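You operate a simulated robot arm through the tools that you are given. There is no shell and no other tool.

You run a simulated robot arm. Do the job below in one go: nothing can be reset, and whatever is moved stays where it is left.

JOB
Lay the came taped Border on the rail, open its pinched leaves, then roll it flat.
Fine: leave it on the rail, carriage parked, the others as they lie.

Only the result counts: the job must be done as asked and must still hold three seconds after the hand-in. Knocking over, shifting, dropping, spilling or breaking anything else fails it.

ROBOT AND FRAMES
A 7-joint arm with a two-finger gripper, fixed in place. Base frame: the origin is on the floor under the middle of its stand, x ahead of it, y to its left, z up; the work surface is at about z = 860. Lengths are in mm, angles in degrees, forces in N, time in s.
With the tool pointing down near the work surface it reaches from about 340 to 720 mm from the base axis. Its first joint turns from -66.0 to 66.0 degrees. Payload 2.45 kg.
The TCP is the grasp point between the finger pads, 26 mm short of the fingertips. In the tool frame z runs along the fingers and y along their closing line. The gripper opens to 96 mm; its body begins 69 mm behind the TCP.
Orientation is that of the tool frame in the base frame, as a unit quaternion [w, x, y, z]. With the fingers straight down and closing along the base's y, the tool's x points along the base's -x, its y along +y and its z along -z.

CONTROLS
- The arm moves only by the tool servo_tool. Its argument "targets" is a list of rows, each a list of 7 numbers: the shift along the tool's x, y, z in m, then the turn, a rotation vector about the tool's x, y, z in degrees, then the opening in per cent of the stroke, from 0 (shut) to 100 (fully open). In form: [[tx, ty, tz, wx, wy, wz, hand], ...]. A call has 1 to 20 rows; each row is the pose to reach, as a shift and turn from the pose commanded when the call began, along the tool's axes at that moment. A row lasts 0.2 s, in which the tool goes at most 50 mm and 8.6 degrees; a call with a longer step from one row to the next is refused whole, and so is a gripper value outside its range. Where a pose cannot be reached the arm comes as near as it can. A force on the tool above 50 N (or 10 N above the force at the start of the call, whichever is more), or a blocked arm, ends the call early, and 0.2 s more pass. Each finger travels about 50 mm/s and halts on what it meets, pressing with about 35 N; the grip force reading is that of the motor and also rises with nothing between the fingers. The clock runs only during rows and for 0.2 s after the last one: add rows that repeat a pose to give the fingers time. The reply holds the time, the measured pose of the TCP, the force on the tool along the base axes, the opening and the grip force, in the units named above and with some noise, with the torque about the TCP (base axes, N m) and any sound that the robot's microphone picked up, and new pictures: "show" is both (left out), scene, wrist or none.
- Cameras (640 x 400 px; columns grow to the right, rows downward): "scene" is fixed at [170.2, -394.4, 1430]; the picture's right is [0.73, -0.68, 0.00], its down [-0.34, -0.36, -0.87] and it looks along [0.59, 0.63, -0.50] (base axes); focal length 333 px, centre (320, 200). "wrist" rides on the gripper at [82, 3, -98] in the tool frame; the picture's right is [-0.04, 1.00, 0.00], its down [-0.73, -0.03, -0.68] and it looks along [-0.68, -0.03, 0.73] (tool axes); focal length 256 px, centre (320, 200). There is no depth. A picture from a camera that has moved, and an enlarged one, comes with that camera's place and axes in the base frame and with its lens.
- enlarge(camera, box): a new picture of the part [left, top, right, bottom] of that camera's present view, enlarged. No time passes.
- job_done(): hands the job in; it is judged then, once.

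Nothing tells you positions but the pictures and the camera data. Unless the task says otherwise, let go and move clear before handing in.

The tools are called as name(argument=value, ...) on one line, values as JSON. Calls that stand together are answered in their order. servo_tool: Moves the arm, as the interface text tells. Its arguments: {"type":"object","properties":{"targets":{"type":"array"},"show":{"type":"string","enum":["both","scene","wrist","none"]}},"required":["targets"]} The other tools are called the same way: enlarge (camera, box) takes an enlarged picture of a part of a camera's view; job_done () hands the job in.

At the start:

```text
time: 0.0
ee_pos: [341.6, 108.9, 1261.5]
tool_rot: [0.0, 0.0, 1.0, 0.001]
force: [-0.4, -0.5, 0.0]
moment: [0.02, 0.01, -0.04]
opening: 95.7
finger_force: 0.0
```

scene: 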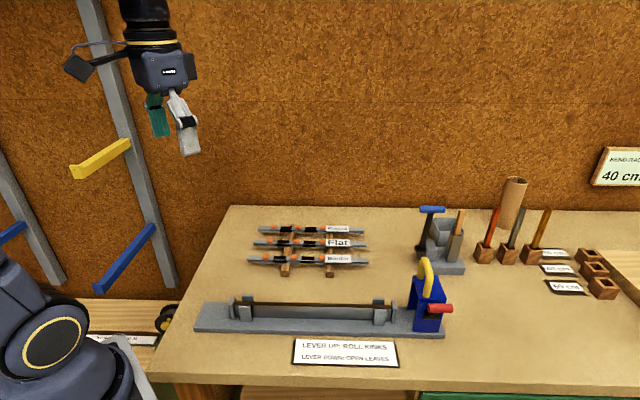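
wrist: 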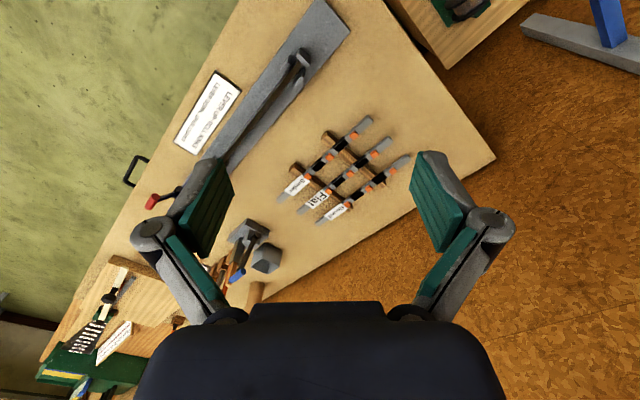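

I see a bench with three taped cames on a rack, a rail with a blue carriage carrying a yellow handle and a red lever, and a sign about the lever. I'll enlarge the views to read labels and find positions before moving.

enlarge(camera="scene", box=[230, 210, 390, 310])

enlarge(camera="scene", box=[180, 250, 470, 380])

enlarge(camera="wrist", box=[260, 100, 420, 240])

enlarge(camera="scene", box=[380, 240, 480, 350])

```text
4.00 times, centred on (310, 260) of scene
camera zoom: at [170.2, -394.4, 1430.0], right [0.73, -0.68, 0.0], down [-0.34, -0.36, -0.87], along [0.59, 0.63, -0.5], focal length 1332 px, centre (360, -40)
```

zoom: 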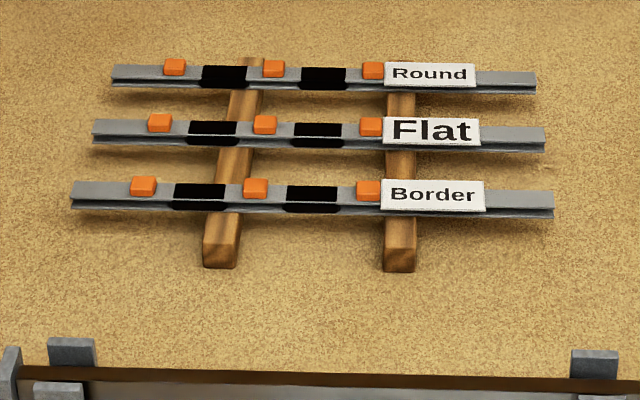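

```text
2.21 times, centred on (325, 315) of scene
camera zoom: at [170.2, -394.4, 1430.0], right [0.73, -0.68, 0.0], down [-0.34, -0.36, -0.87], along [0.59, 0.63, -0.5], focal length 735 px, centre (309, -54)
```

zoom: 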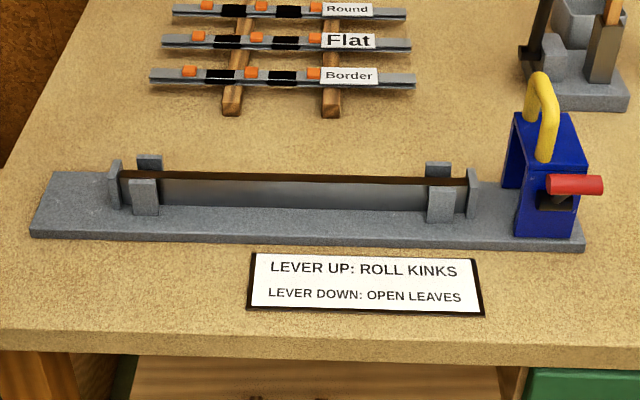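

```text
2.86 times, centred on (340, 170) of wrist
camera zoom: at [259.6, 111.7, 1359.6], right [0.04, 1.0, 0.0], down [0.73, -0.03, 0.68], along [0.68, -0.03, -0.73], focal length 731 px, centre (263, 286)
```

zoom: 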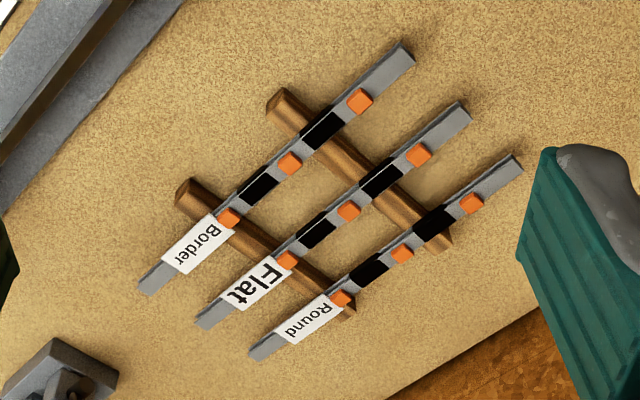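

```text
3.64 times, centred on (430, 295) of scene
camera zoom: at [170.2, -394.4, 1430.0], right [0.73, -0.68, 0.0], down [-0.34, -0.36, -0.87], along [0.59, 0.63, -0.5], focal length 1211 px, centre (-80, -146)
```

zoom: 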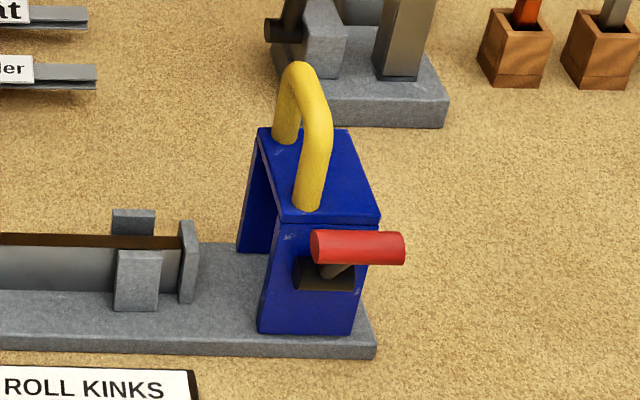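

The Border came is the one nearest the rail, lying at about 45° in the base frame with its centre near (585, 92). The rail runs parallel to it, and the carriage is at the right end. I'll turn the tool to match the came and move above it for a closer look.

servo_tool(targets=[[-0.0254, 0.0026, 0.0327, 0, 0, 5.6, 100], [-0.0508, 0.0053, 0.0654, 0, 0, 11.2, 100], [-0.0763, 0.0079, 0.0981, 0, 0, 16.9, 100], [-0.1017, 0.0106, 0.1308, 0, 0, 22.5, 100], [-0.1271, 0.0132, 0.1634, 0, 0, 28.1, 100], [-0.1526, 0.0158, 0.1961, 0, 0, 33.7, 100], [-0.178, 0.0185, 0.2288, 0, 0, 39.4, 100], [-0.2034, 0.0211, 0.2615, 0, 0, 45, 100], [-0.2034, 0.0211, 0.2615, 0, 0, 45, 100]])

```text
time: 2.0
ee_pos: [545.5, 130.2, 998.9]
tool_rot: [0.0, 0.385, 0.923, 0.0]
force: [0.2, -0.4, 0.0]
moment: [0.0, 0.0, 0.01]
opening: 96.1
finger_force: 0.1
camera wrist: at [489.1, 189.1, 1096.4], right [0.74, 0.68, 0.0], down [0.5, -0.54, 0.68], along [0.46, -0.5, -0.73], focal length 256 px, centre (320, 200)
```

scene: 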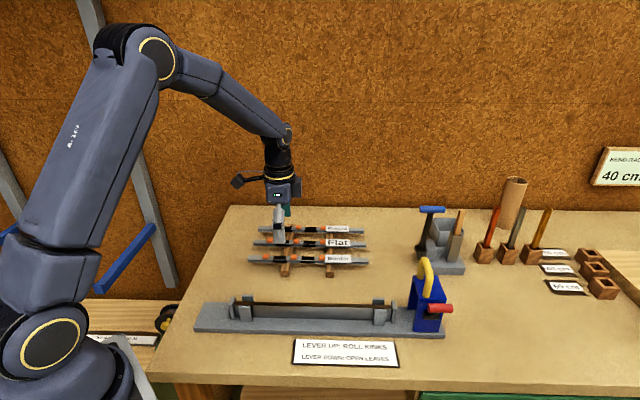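
wrist: 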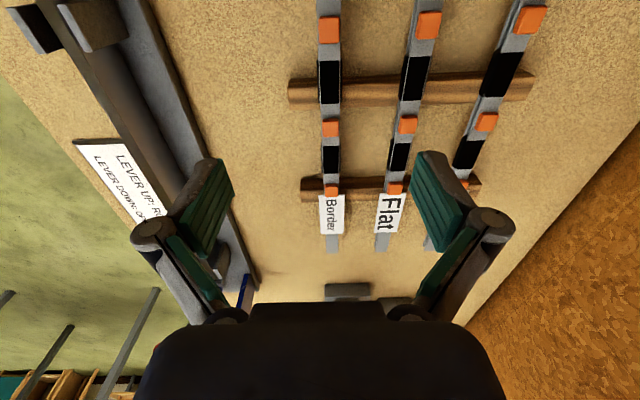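

Border lies at about s = (x+y)/√2 ≈ 485 with its top near z ≈ 885. I'll zoom in on the came details.

enlarge(camera="wrist", box=[270, 0, 430, 260])

enlarge(camera="wrist", box=[0, 0, 280, 175])

```text
1.54 times, centred on (350, 130) of wrist
camera zoom: at [489.1, 189.1, 1096.4], right [0.74, 0.68, 0.0], down [0.5, -0.54, 0.68], along [0.46, -0.5, -0.73], focal length 394 px, centre (274, 308)
```

zoom: 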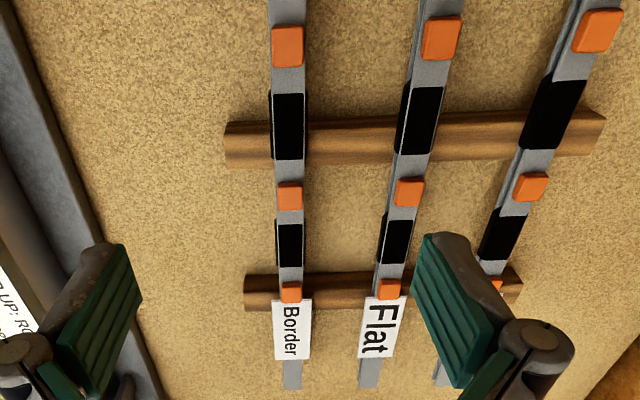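

```text
2.29 times, centred on (140, 88) of wrist
camera zoom: at [489.1, 189.1, 1096.4], right [0.74, 0.68, 0.0], down [0.5, -0.54, 0.68], along [0.46, -0.5, -0.73], focal length 585 px, centre (731, 457)
```

zoom: 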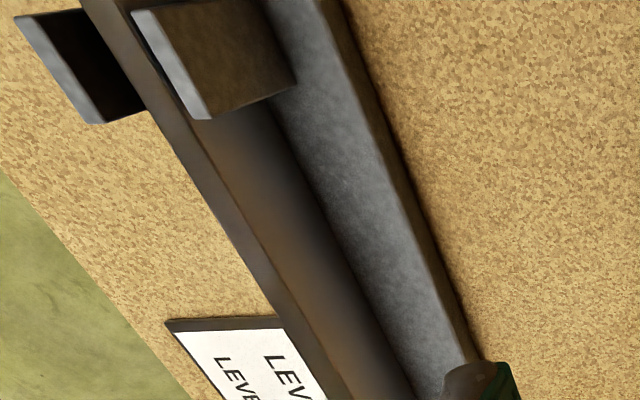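

Next I'll look closely at both ends of the rail and at the carriage from the scene camera.

enlarge(camera="scene", box=[190, 280, 290, 345])

enlarge(camera="scene", box=[350, 280, 450, 345])

enlarge(camera="scene", box=[400, 250, 464, 345])

```text
6.15 times, centred on (240, 312) of scene
camera zoom: at [170.2, -394.4, 1430.0], right [0.73, -0.68, 0.0], down [-0.34, -0.36, -0.87], along [0.59, 0.63, -0.5], focal length 2049 px, centre (812, -492)
```

zoom: 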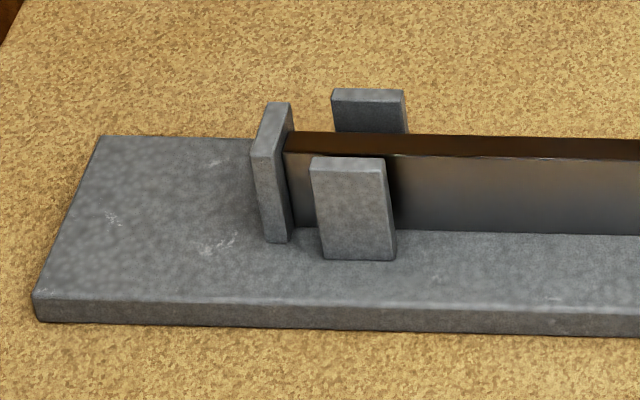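

```text
6.15 times, centred on (400, 312) of scene
camera zoom: at [170.2, -394.4, 1430.0], right [0.73, -0.68, 0.0], down [-0.34, -0.36, -0.87], along [0.59, 0.63, -0.5], focal length 2049 px, centre (-172, -492)
```

zoom: 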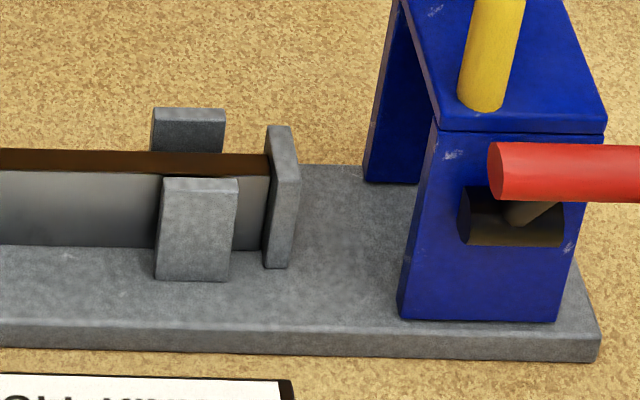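

```text
4.21 times, centred on (432, 298) of scene
camera zoom: at [170.2, -394.4, 1430.0], right [0.73, -0.68, 0.0], down [-0.34, -0.36, -0.87], along [0.59, 0.63, -0.5], focal length 1402 px, centre (-152, -210)
```

zoom: 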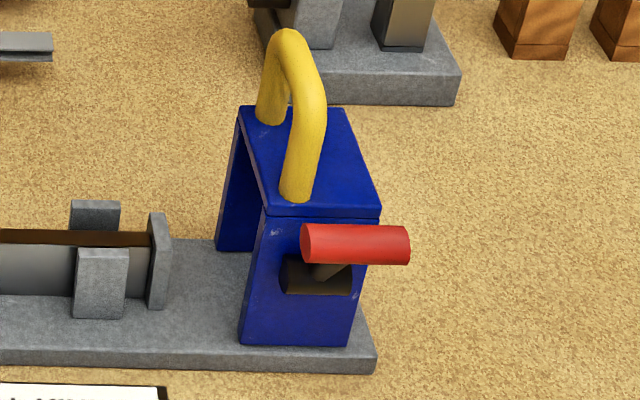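

The rail top is near z ≈ 907 on the line s ≈ 320, with ears and end plates rising to about 914, so the came has to drop into that pocket. The lever looks to be up at the moment. I'll hover over the came centre, opening the hand only part-way, to measure it better.

servo_tool(targets=[[-0.028, 0.0035, 0.02, 0, 0, 0, 70], [-0.056, 0.007, 0.039, 0, 0, 0, 45], [-0.056, 0.007, 0.039, 0, 0, 0, 45], [-0.056, 0.007, 0.039, 0, 0, 0, 45]])

enlarge(camera="wrist", box=[200, 0, 460, 250])

enlarge(camera="scene", box=[230, 170, 390, 290])

```text
time: 3.0
ee_pos: [590.2, 93.8, 958.4]
tool_rot: [0.0, 0.383, 0.924, 0.0]
force: [-0.5, -0.1, 0.0]
moment: [-0.02, 0.01, 0.01]
opening: 43.1
finger_force: 0.1
camera wrist: at [534.0, 154.3, 1057.8], right [0.74, 0.68, 0.0], down [0.5, -0.54, 0.68], along [0.46, -0.5, -0.73], focal length 256 px, centre (320, 200)
```

scene: 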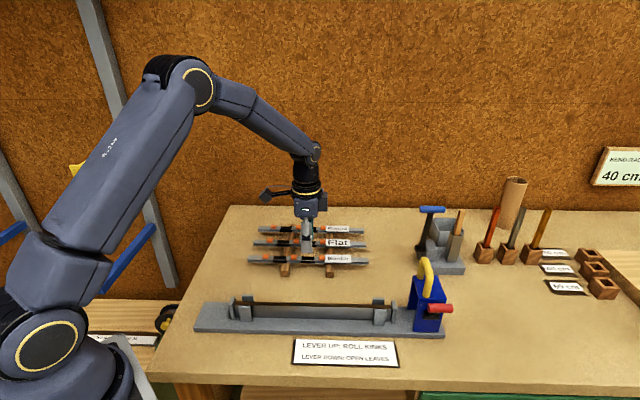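
wrist: 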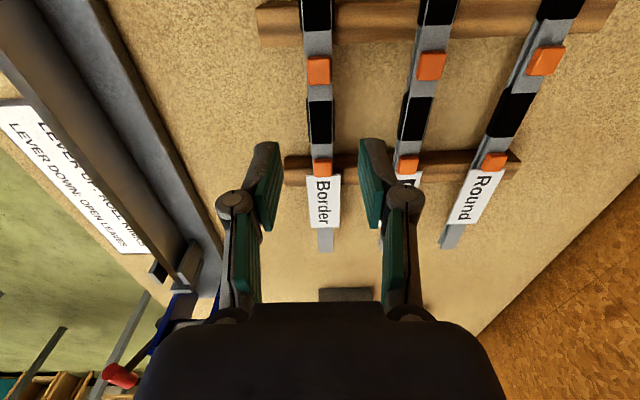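

```text
1.60 times, centred on (330, 125) of wrist
camera zoom: at [534.0, 154.3, 1057.8], right [0.74, 0.68, 0.0], down [0.5, -0.54, 0.68], along [0.46, -0.5, -0.73], focal length 410 px, centre (304, 320)
```

zoom: 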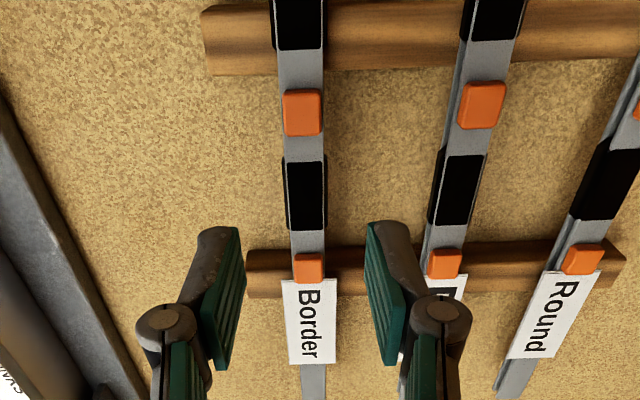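

```text
3.33 times, centred on (310, 230) of scene
camera zoom: at [170.2, -394.4, 1430.0], right [0.73, -0.68, 0.0], down [-0.34, -0.36, -0.87], along [0.59, 0.63, -0.5], focal length 1110 px, centre (353, 100)
```

zoom: 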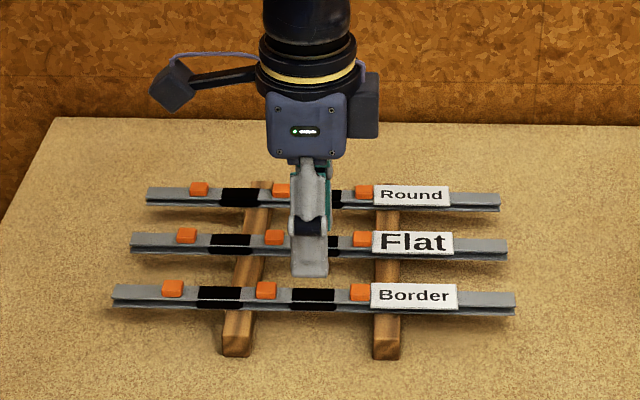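

Border's middle black section sits directly under the TCP and is about the came's centre; the came is about 17 mm wide with its top near z ≈ 885. I'll descend between the rack sticks with a narrow opening.

servo_tool(targets=[[0, -0.0016, 0.025, 0, 0, 0, 42], [0, -0.0016, 0.048, 0, 0, 0, 42], [0, -0.0016, 0.06, 0, 0, 0, 42], [0, -0.0016, 0.067, 0, 0, 0, 42], [0, -0.0016, 0.067, 0, 0, 0, 42]])

enlarge(camera="scene", box=[240, 200, 380, 290])

enlarge(camera="wrist", box=[200, 0, 460, 250])

```text
time: 4.2
ee_pos: [588.5, 93.1, 893.1]
tool_rot: [0.0, 0.382, 0.924, 0.0]
force: [-0.5, -0.4, -0.4]
moment: [-0.02, -0.01, 0.01]
opening: 40.5
finger_force: 0.0
camera wrist: at [532.6, 153.5, 991.8], right [0.74, 0.68, 0.0], down [0.5, -0.54, 0.68], along [0.46, -0.5, -0.73], focal length 256 px, centre (320, 200)
```

scene: 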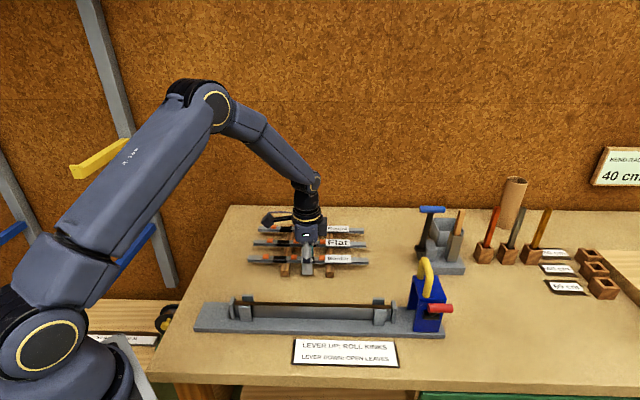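
wrist: 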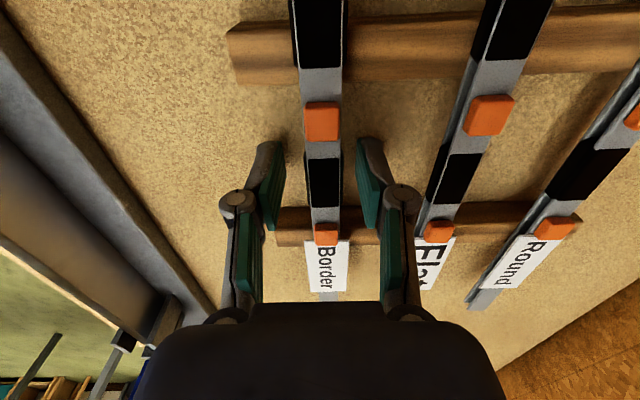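

```text
4.44 times, centred on (310, 245) of scene
camera zoom: at [170.2, -394.4, 1430.0], right [0.73, -0.68, 0.0], down [-0.34, -0.36, -0.87], along [0.59, 0.63, -0.5], focal length 1480 px, centre (364, 0)
```

zoom: 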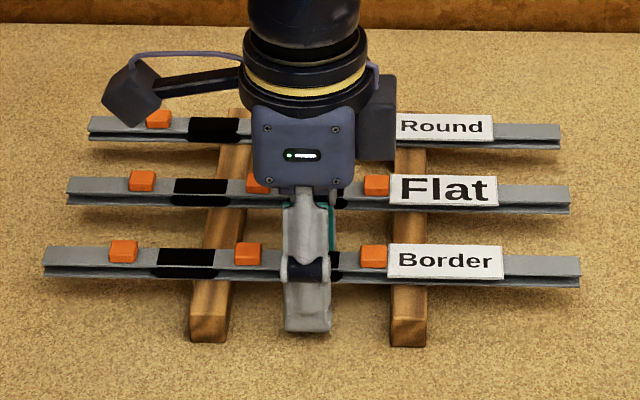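

```text
1.60 times, centred on (330, 125) of wrist
camera zoom: at [532.6, 153.5, 991.8], right [0.74, 0.68, 0.0], down [0.5, -0.54, 0.68], along [0.46, -0.5, -0.73], focal length 410 px, centre (304, 320)
```

zoom: 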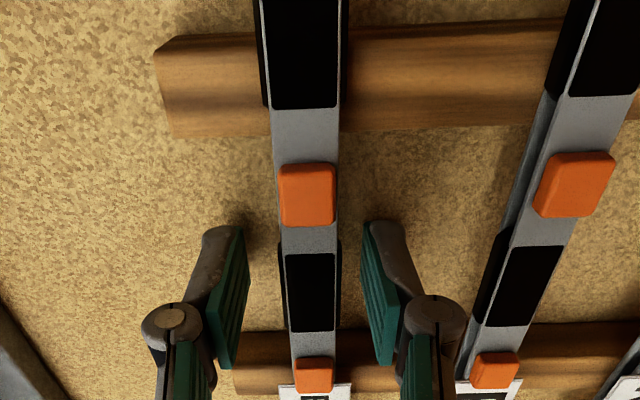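

The fingers straddle Border cleanly with both sticks outside them. I'll lower another 3 mm and close.

servo_tool(targets=[[0, 0.0008, 0.003, 0, 0, 0, 42], [0, 0.0008, 0.003, 0, 0, 0, 25], [0, 0.0008, 0.003, 0, 0, 0, 15], [0, 0.0008, 0.003, 0, 0, 0, 5], [0, 0.0008, 0.003, 0, 0, 0, 5], [0, 0.0008, 0.003, 0, 0, 0, 5]], show="wrist")

enlarge(camera="wrist", box=[200, 0, 460, 250])

enlarge(camera="scene", box=[240, 200, 380, 290])

```text
time: 5.6
ee_pos: [588.6, 94.6, 889.9]
tool_rot: [0.0, 0.382, 0.924, 0.0]
force: [0.8, 1.4, 0.1]
moment: [-0.09, -0.11, 0.08]
opening: 14.4
finger_force: 35.4
camera wrist: at [533.1, 154.2, 988.9], right [0.74, 0.68, 0.0], down [0.5, -0.54, 0.68], along [0.46, -0.5, -0.73], focal length 256 px, centre (320, 200)
```

wrist: 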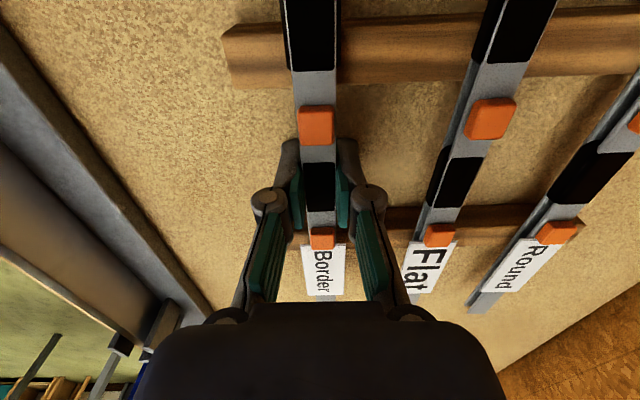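

```text
1.60 times, centred on (330, 125) of wrist
camera zoom: at [533.1, 154.2, 988.9], right [0.74, 0.68, 0.0], down [0.5, -0.54, 0.68], along [0.46, -0.5, -0.73], focal length 410 px, centre (304, 320)
```

zoom: 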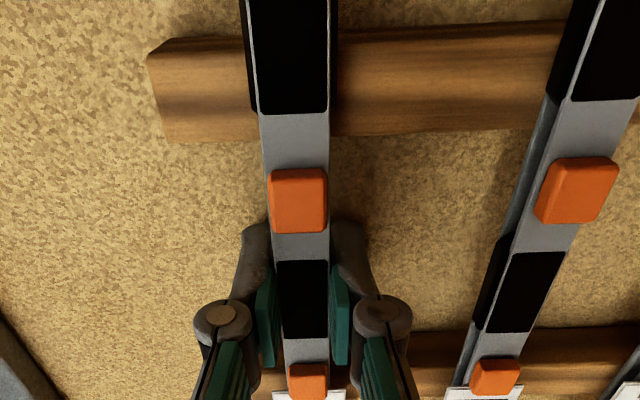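

```text
4.44 times, centred on (310, 245) of scene
camera zoom: at [170.2, -394.4, 1430.0], right [0.73, -0.68, 0.0], down [-0.34, -0.36, -0.87], along [0.59, 0.63, -0.5], focal length 1480 px, centre (364, 0)
```

zoom: 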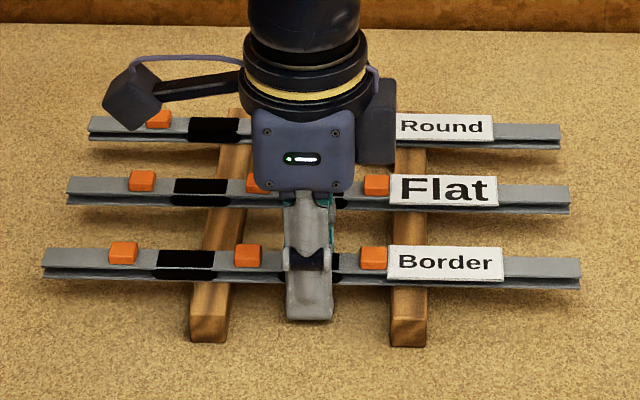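

I have the came, aligned with the tool at a grip of 14.4 mm. I'll lift it straight up and check that it stays level and secure and that the others haven't moved.

servo_tool(targets=[[0, 0, -0.008, 0, 0, 0, 5], [0, 0, -0.02, 0, 0, 0, 5], [0, 0, -0.04, 0, 0, 0, 5], [0, 0, -0.06, 0, 0, 0, 5], [0, 0, -0.075, 0, 0, 0, 5], [0, 0, -0.075, 0, 0, 0, 5]])

enlarge(camera="scene", box=[240, 180, 380, 290])

```text
time: 7.0
ee_pos: [587.8, 93.8, 965.0]
tool_rot: [0.0, 0.383, 0.924, 0.0]
force: [-0.6, 0.4, -2.0]
moment: [-0.01, -0.01, 0.01]
opening: 14.6
finger_force: 34.9
camera wrist: at [533.2, 154.5, 1064.2], right [0.74, 0.68, 0.0], down [0.5, -0.54, 0.68], along [0.46, -0.5, -0.73], focal length 256 px, centre (320, 200)
```

scene: 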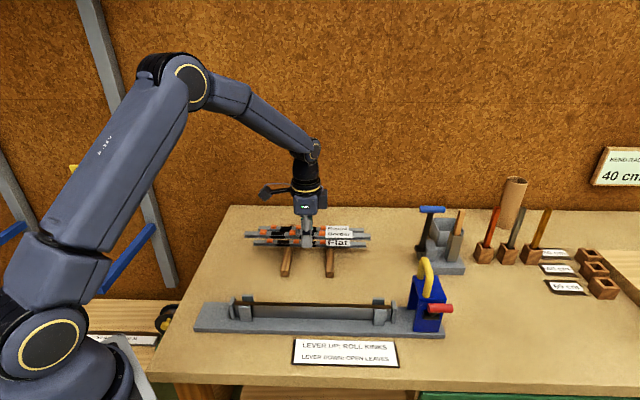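
wrist: 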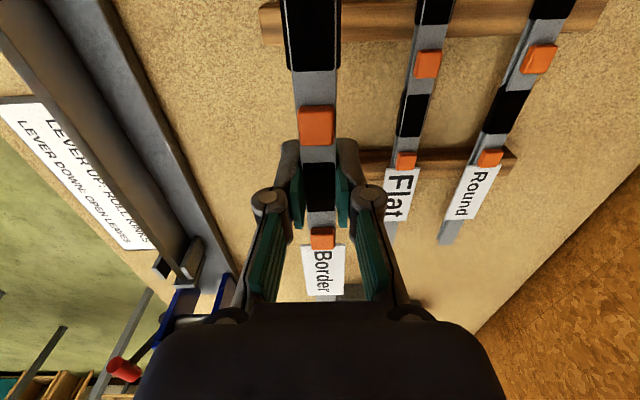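

```text
3.64 times, centred on (310, 235) of scene
camera zoom: at [170.2, -394.4, 1430.0], right [0.73, -0.68, 0.0], down [-0.34, -0.36, -0.87], along [0.59, 0.63, -0.5], focal length 1211 px, centre (356, 73)
```

zoom: 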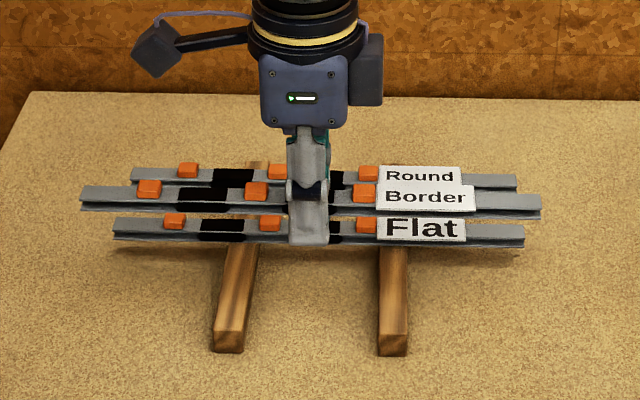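

Border is held level, at about 2 N, and the others are undisturbed. I'll carry it over the rail at this height.

servo_tool(targets=[[-0.004, -0.035, 0, 0, 0, 0, 5], [-0.008, -0.07, 0, 0, 0, 0, 5], [-0.012, -0.105, 0, 0, 0, 0, 5], [-0.016, -0.14, 0, 0, 0, 0, 5], [-0.019, -0.162, 0, 0, 0, 0, 5], [-0.019, -0.162, 0, 0, 0, 0, 5]])

enlarge(camera="wrist", box=[200, 0, 460, 250])

enlarge(camera="scene", box=[190, 240, 460, 360])

```text
time: 8.4
ee_pos: [487.7, -34.6, 964.4]
tool_rot: [0.0, 0.382, 0.924, 0.0]
force: [-0.3, 0.3, -1.4]
moment: [-0.01, 0.0, 0.01]
opening: 14.6
finger_force: 35.1
camera wrist: at [431.5, 26.0, 1063.8], right [0.73, 0.68, 0.0], down [0.5, -0.54, 0.68], along [0.46, -0.5, -0.73], focal length 256 px, centre (320, 200)
```

scene: 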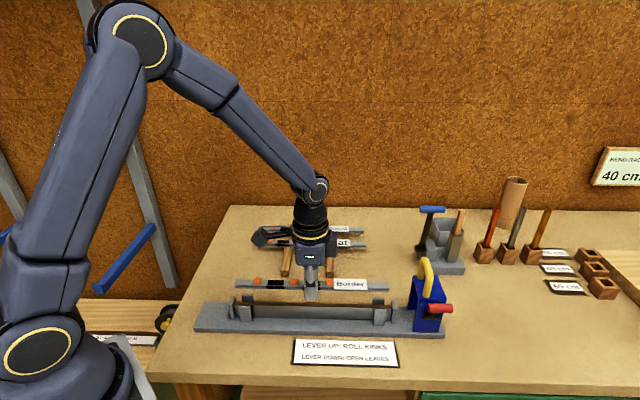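
wrist: 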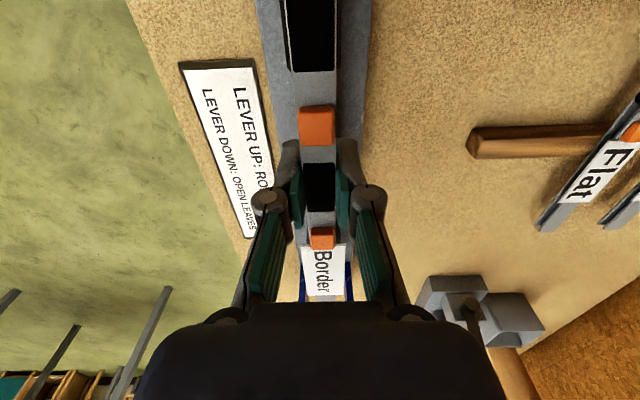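

```text
1.60 times, centred on (330, 125) of wrist
camera zoom: at [431.5, 26.0, 1063.8], right [0.73, 0.68, 0.0], down [0.5, -0.54, 0.68], along [0.46, -0.5, -0.73], focal length 410 px, centre (304, 320)
```

zoom: 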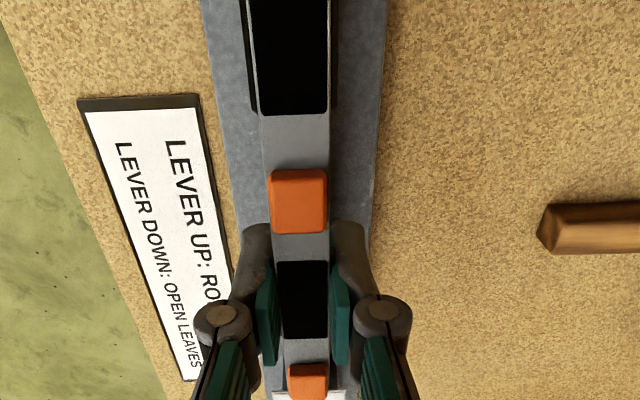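

```text
2.37 times, centred on (325, 300) of scene
camera zoom: at [170.2, -394.4, 1430.0], right [0.73, -0.68, 0.0], down [-0.34, -0.36, -0.87], along [0.59, 0.63, -0.5], focal length 789 px, centre (308, -37)
```

zoom: 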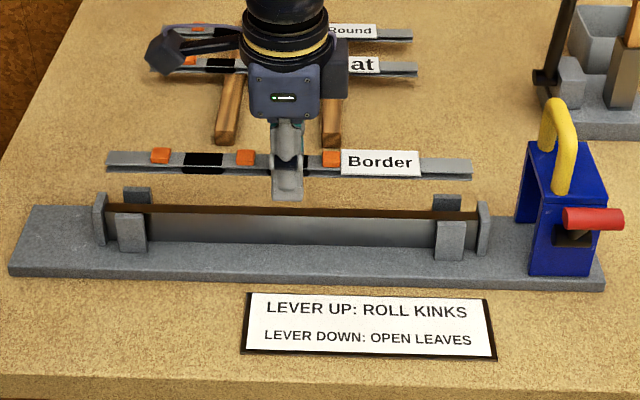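

The came is over the rail, and the base plate looks centred under it to within a millimetre. I'll zoom in to check that the angle matches before lowering.

enlarge(camera="wrist", box=[240, 0, 400, 150])

enlarge(camera="wrist", box=[280, 230, 370, 310])

```text
2.67 times, centred on (320, 75) of wrist
camera zoom: at [431.5, 26.0, 1063.8], right [0.73, 0.68, 0.0], down [0.5, -0.54, 0.68], along [0.46, -0.5, -0.73], focal length 683 px, centre (320, 533)
```

zoom: 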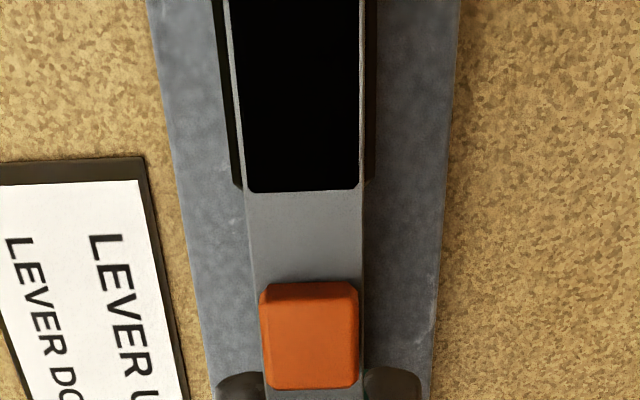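

```text
5.00 times, centred on (325, 270) of wrist
camera zoom: at [431.5, 26.0, 1063.8], right [0.73, 0.68, 0.0], down [0.5, -0.54, 0.68], along [0.46, -0.5, -0.73], focal length 1280 px, centre (295, -150)
```

zoom: 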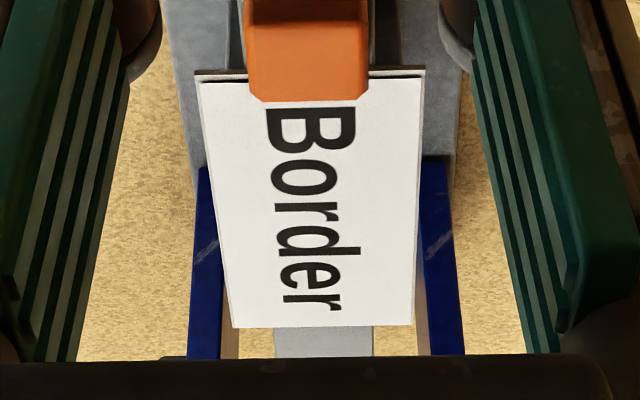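

The angle matches to about 0.1° and the lateral offset is about 1 mm, which I'll correct. Now I'll lower in small steps toward the rail top.

servo_tool(targets=[[0, -0.001, 0.01, 0, 0, 0, 5], [0, -0.001, 0.02, 0, 0, 0, 5], [0, -0.001, 0.03, 0, 0, 0, 5], [0, -0.001, 0.034, 0, 0, 0, 5], [0, -0.001, 0.034, 0, 0, 0, 5]])

enlarge(camera="scene", box=[215, 260, 315, 330])

enlarge(camera="scene", box=[315, 265, 415, 335])

```text
time: 9.6
ee_pos: [487.4, -34.7, 931.5]
tool_rot: [0.0, 0.383, 0.924, -0.001]
force: [0.3, 0.3, -2.0]
moment: [-0.04, 0.0, 0.0]
opening: 14.6
finger_force: 34.9
camera wrist: at [431.1, 25.6, 1030.2], right [0.74, 0.68, 0.0], down [0.5, -0.54, 0.68], along [0.46, -0.5, -0.73], focal length 256 px, centre (320, 200)
```

scene: 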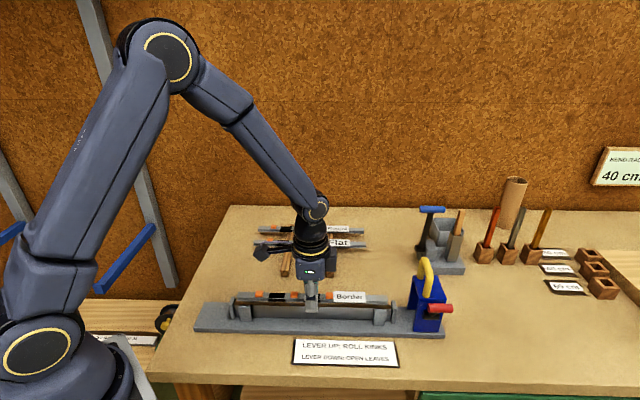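
wrist: 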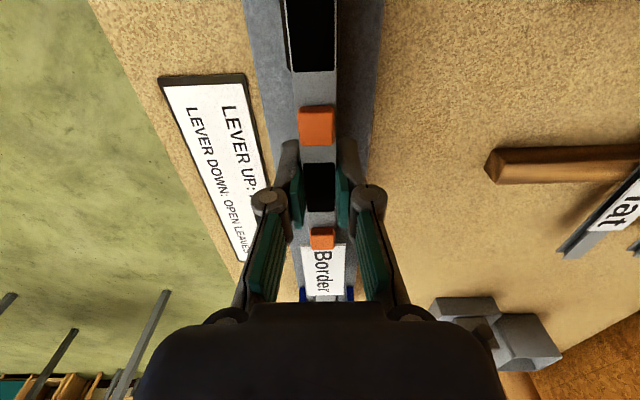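

```text
5.71 times, centred on (265, 295) of scene
camera zoom: at [170.2, -394.4, 1430.0], right [0.73, -0.68, 0.0], down [-0.34, -0.36, -0.87], along [0.59, 0.63, -0.5], focal length 1903 px, centre (634, -343)
```

zoom: 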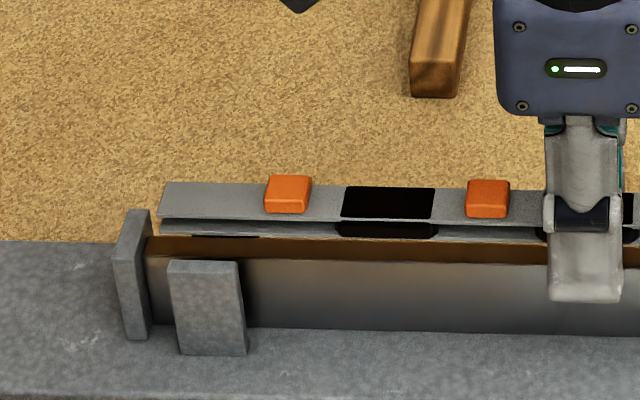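

```text
5.71 times, centred on (365, 300) of scene
camera zoom: at [170.2, -394.4, 1430.0], right [0.73, -0.68, 0.0], down [-0.34, -0.36, -0.87], along [0.59, 0.63, -0.5], focal length 1903 px, centre (63, -371)
```

zoom: 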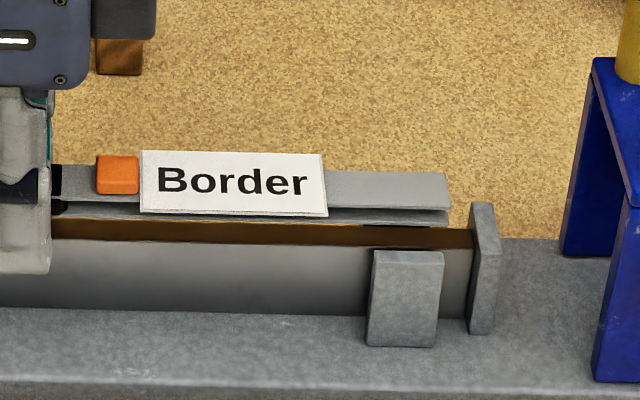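

The came hovers about 10 mm above the rail, centred between the end plates. I'll keep lowering in small steps and watch the force.

servo_tool(targets=[[0, 0, 0.003, 0, 0, 0, 5], [0, 0, 0.006, 0, 0, 0, 5], [0, 0, 0.008, 0, 0, 0, 5], [0, 0, 0.008, 0, 0, 0, 5]], show="scene")

enlarge(camera="scene", box=[215, 270, 265, 330])

enlarge(camera="scene", box=[355, 270, 405, 330])

```text
time: 10.6
ee_pos: [487.1, -32.4, 922.6]
tool_rot: [0.0, 0.383, 0.924, 0.0]
force: [0.3, 0.5, -1.8]
moment: [0.0, 0.0, -0.03]
opening: 14.6
finger_force: 35.0
```

scene: 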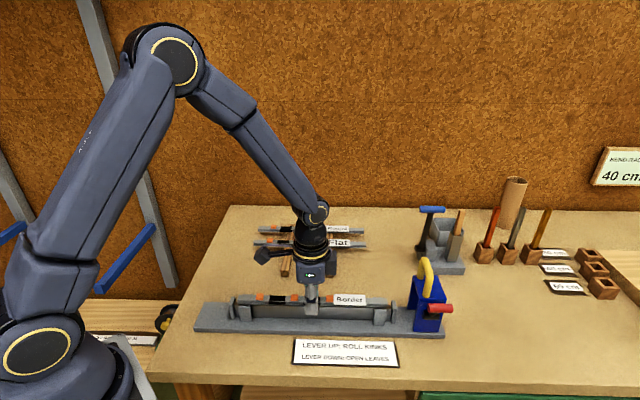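

```text
6.67 times, centred on (240, 300) of scene
camera zoom: at [170.2, -394.4, 1430.0], right [0.73, -0.68, 0.0], down [-0.34, -0.36, -0.87], along [0.59, 0.63, -0.5], focal length 2220 px, centre (853, -467)
```

zoom: 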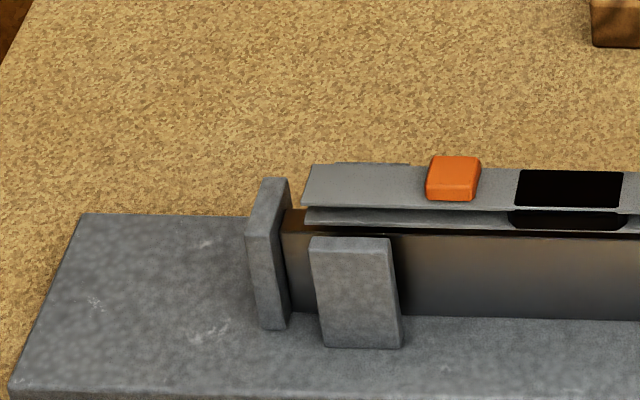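

```text
6.67 times, centred on (380, 300) of scene
camera zoom: at [170.2, -394.4, 1430.0], right [0.73, -0.68, 0.0], down [-0.34, -0.36, -0.87], along [0.59, 0.63, -0.5], focal length 2220 px, centre (-80, -467)
```

zoom: 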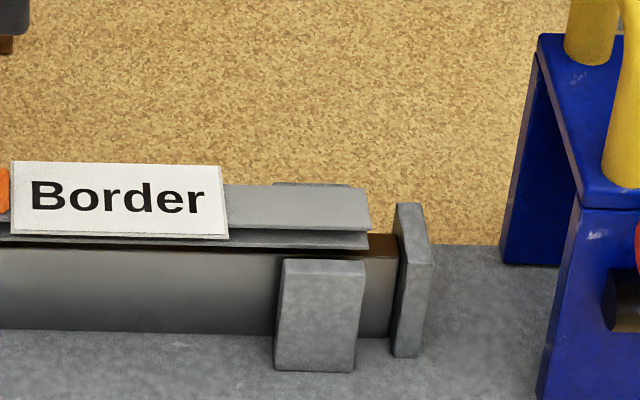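

There's no contact yet, about 5 mm to go. I'll recheck the lateral centring from the wrist view.

enlarge(camera="wrist", box=[240, 0, 400, 150])

enlarge(camera="wrist", box=[280, 230, 370, 310])

```text
2.67 times, centred on (320, 75) of wrist
camera zoom: at [431.5, 25.4, 1022.2], right [0.74, 0.68, 0.0], down [0.5, -0.54, 0.68], along [0.46, -0.5, -0.73], focal length 683 px, centre (320, 533)
```

zoom: 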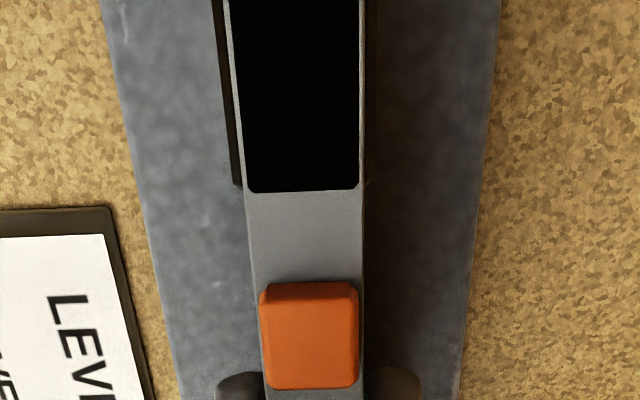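

```text
5.00 times, centred on (325, 270) of wrist
camera zoom: at [431.5, 25.4, 1022.2], right [0.74, 0.68, 0.0], down [0.5, -0.54, 0.68], along [0.46, -0.5, -0.73], focal length 1280 px, centre (295, -150)
```

zoom: 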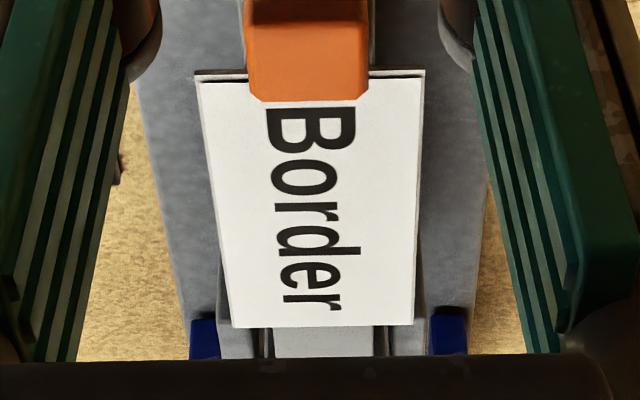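

Centred within about half a millimetre, and the far ears sit on either side of the came end. I'll lower the last few millimetres.

servo_tool(targets=[[0, 0, 0.0015, 0, 0, 0, 5], [0, 0, 0.003, 0, 0, 0, 5], [0, 0, 0.004, 0, 0, 0, 5], [0, 0, 0.004, 0, 0, 0, 5]], show="scene")

enlarge(camera="scene", box=[215, 270, 265, 330])

enlarge(camera="scene", box=[355, 270, 405, 330])

```text
time: 11.6
ee_pos: [487.6, -34.3, 918.5]
tool_rot: [0.0, 0.383, 0.924, 0.001]
force: [1.0, -0.7, -1.9]
moment: [-0.01, -0.04, 0.03]
opening: 14.2
finger_force: 35.5
```

scene: 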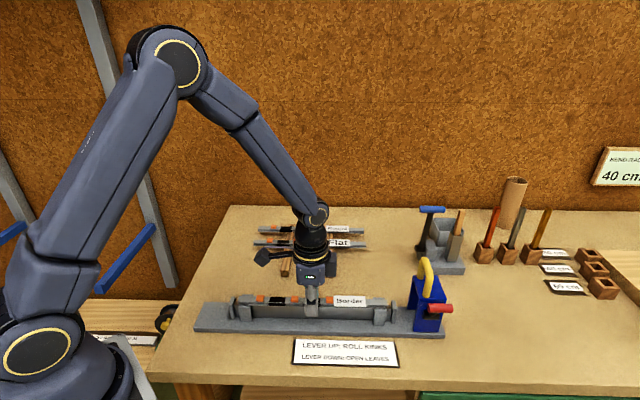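

```text
6.67 times, centred on (240, 300) of scene
camera zoom: at [170.2, -394.4, 1430.0], right [0.73, -0.68, 0.0], down [-0.34, -0.36, -0.87], along [0.59, 0.63, -0.5], focal length 2220 px, centre (853, -467)
```

zoom: 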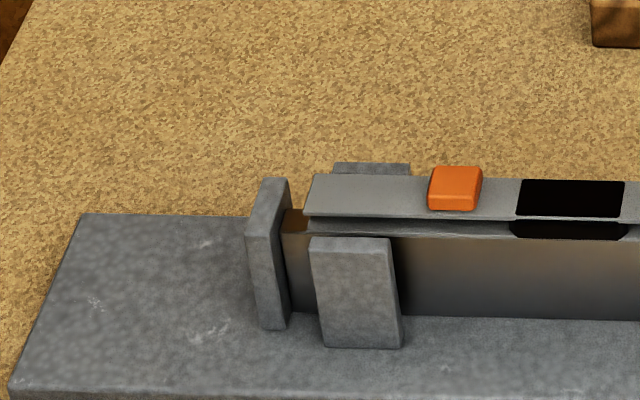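

```text
6.67 times, centred on (380, 300) of scene
camera zoom: at [170.2, -394.4, 1430.0], right [0.73, -0.68, 0.0], down [-0.34, -0.36, -0.87], along [0.59, 0.63, -0.5], focal length 2220 px, centre (-80, -467)
```

zoom: 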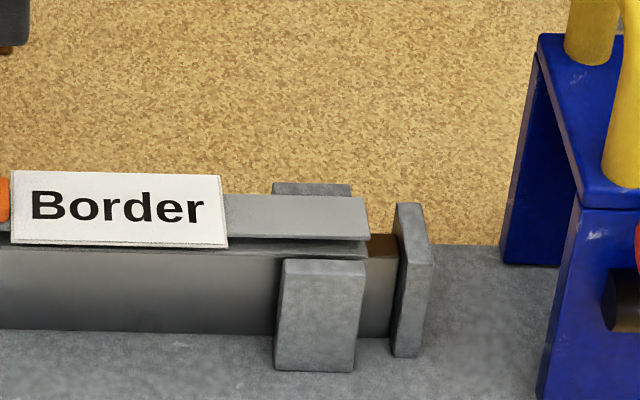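

The came has entered between the ears with no contact force yet. I'll carry on a little lower.

servo_tool(targets=[[0, 0, 0.001, 0, 0, 0, 5], [0, 0, 0.002, 0, 0, 0, 5], [0, 0, 0.0025, 0, 0, 0, 5], [0, 0, 0.0025, 0, 0, 0, 5]], show="none")

enlarge(camera="scene", box=[215, 270, 265, 330])

enlarge(camera="scene", box=[355, 270, 405, 330])

```text
time: 12.6
ee_pos: [488.1, -34.2, 918.6]
tool_rot: [0.001, 0.383, 0.924, 0.001]
force: [-6.0, 1.4, 25.3]
moment: [-0.02, 0.03, -0.02]
opening: 14.4
finger_force: 35.0
```

```text
6.67 times, centred on (240, 300) of scene
camera zoom: at [169.7, -394.4, 1430.1], right [0.73, -0.68, 0.0], down [-0.34, -0.36, -0.87], along [0.59, 0.63, -0.5], focal length 2220 px, centre (853, -467)
```

zoom: 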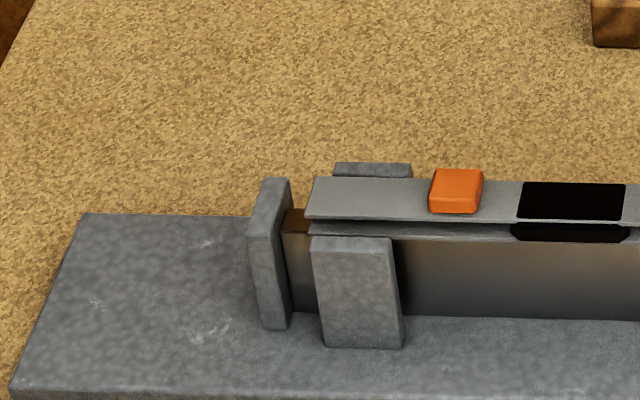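

```text
6.67 times, centred on (380, 300) of scene
camera zoom: at [169.7, -394.4, 1430.1], right [0.73, -0.68, 0.0], down [-0.34, -0.36, -0.87], along [0.59, 0.63, -0.5], focal length 2220 px, centre (-80, -467)
```

zoom: 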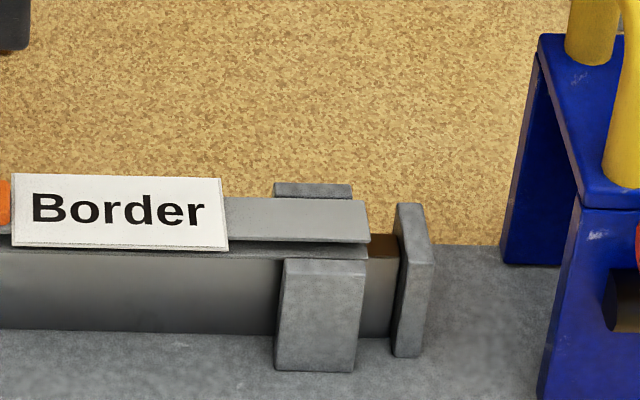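

The came has met the rail (about 25 N up) and sits between the ears at both ends. I'll ease off the pressure, then open the fingers.

servo_tool(targets=[[0, 0, -0.001, 0, 0, 0, 5], [0, 0, -0.002, 0, 0, 0, 5], [0, 0, -0.002, 0, 0, 0, 20], [0, 0, -0.002, 0, 0, 0, 30], [0, 0, -0.002, 0, 0, 0, 40], [0, 0, -0.002, 0, 0, 0, 45], [0, 0, -0.002, 0, 0, 0, 45]])

enlarge(camera="scene", box=[215, 260, 415, 340])

enlarge(camera="wrist", box=[200, 0, 460, 310])

```text
time: 14.2
ee_pos: [487.4, -34.3, 919.0]
tool_rot: [0.0, 0.384, 0.924, 0.0]
force: [-0.1, -1.1, 0.4]
moment: [0.0, 0.03, 0.01]
opening: 43.1
finger_force: 0.0
camera wrist: at [431.3, 25.6, 1017.7], right [0.74, 0.68, 0.0], down [0.5, -0.54, 0.68], along [0.46, -0.5, -0.73], focal length 256 px, centre (320, 200)
```

scene: 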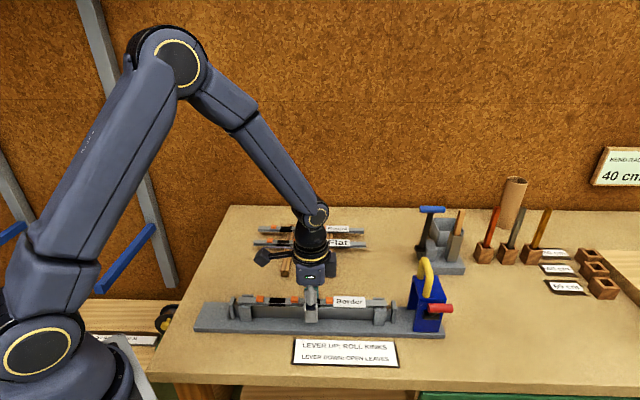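
wrist: 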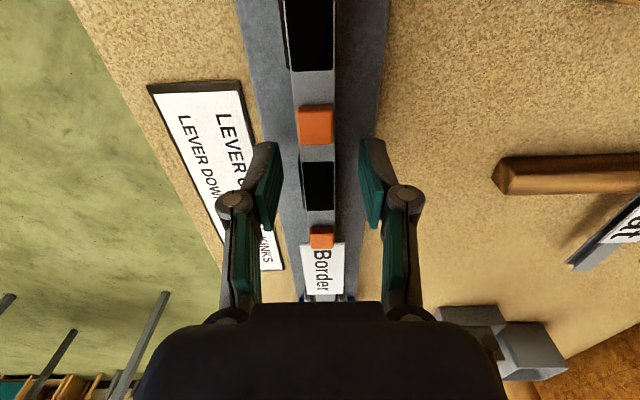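

```text
3.20 times, centred on (315, 300) of scene
camera zoom: at [170.2, -394.4, 1430.0], right [0.73, -0.68, 0.0], down [-0.34, -0.36, -0.87], along [0.59, 0.63, -0.5], focal length 1066 px, centre (336, -120)
```

zoom: 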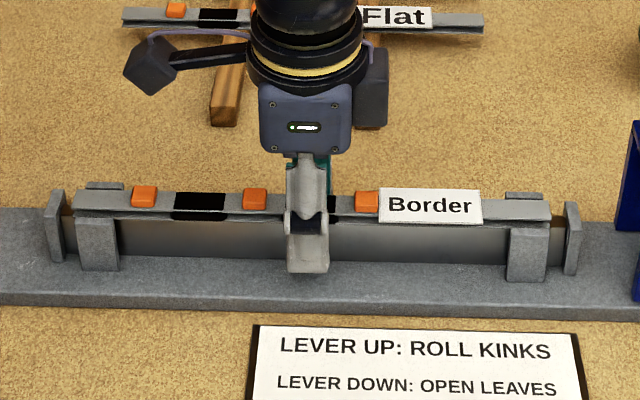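

```text
1.29 times, centred on (330, 155) of wrist
camera zoom: at [431.3, 25.6, 1017.7], right [0.74, 0.68, 0.0], down [0.5, -0.54, 0.68], along [0.46, -0.5, -0.73], focal length 330 px, centre (307, 258)
```

zoom: 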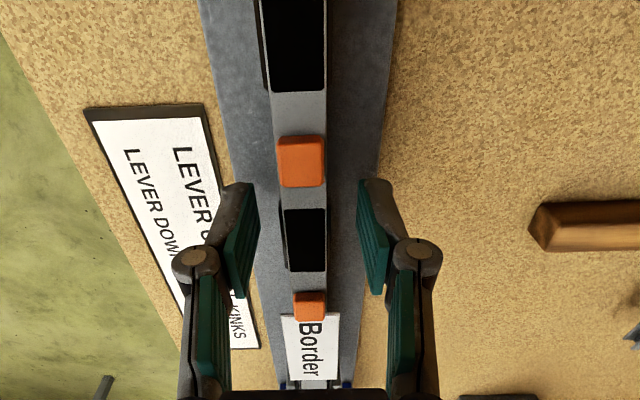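

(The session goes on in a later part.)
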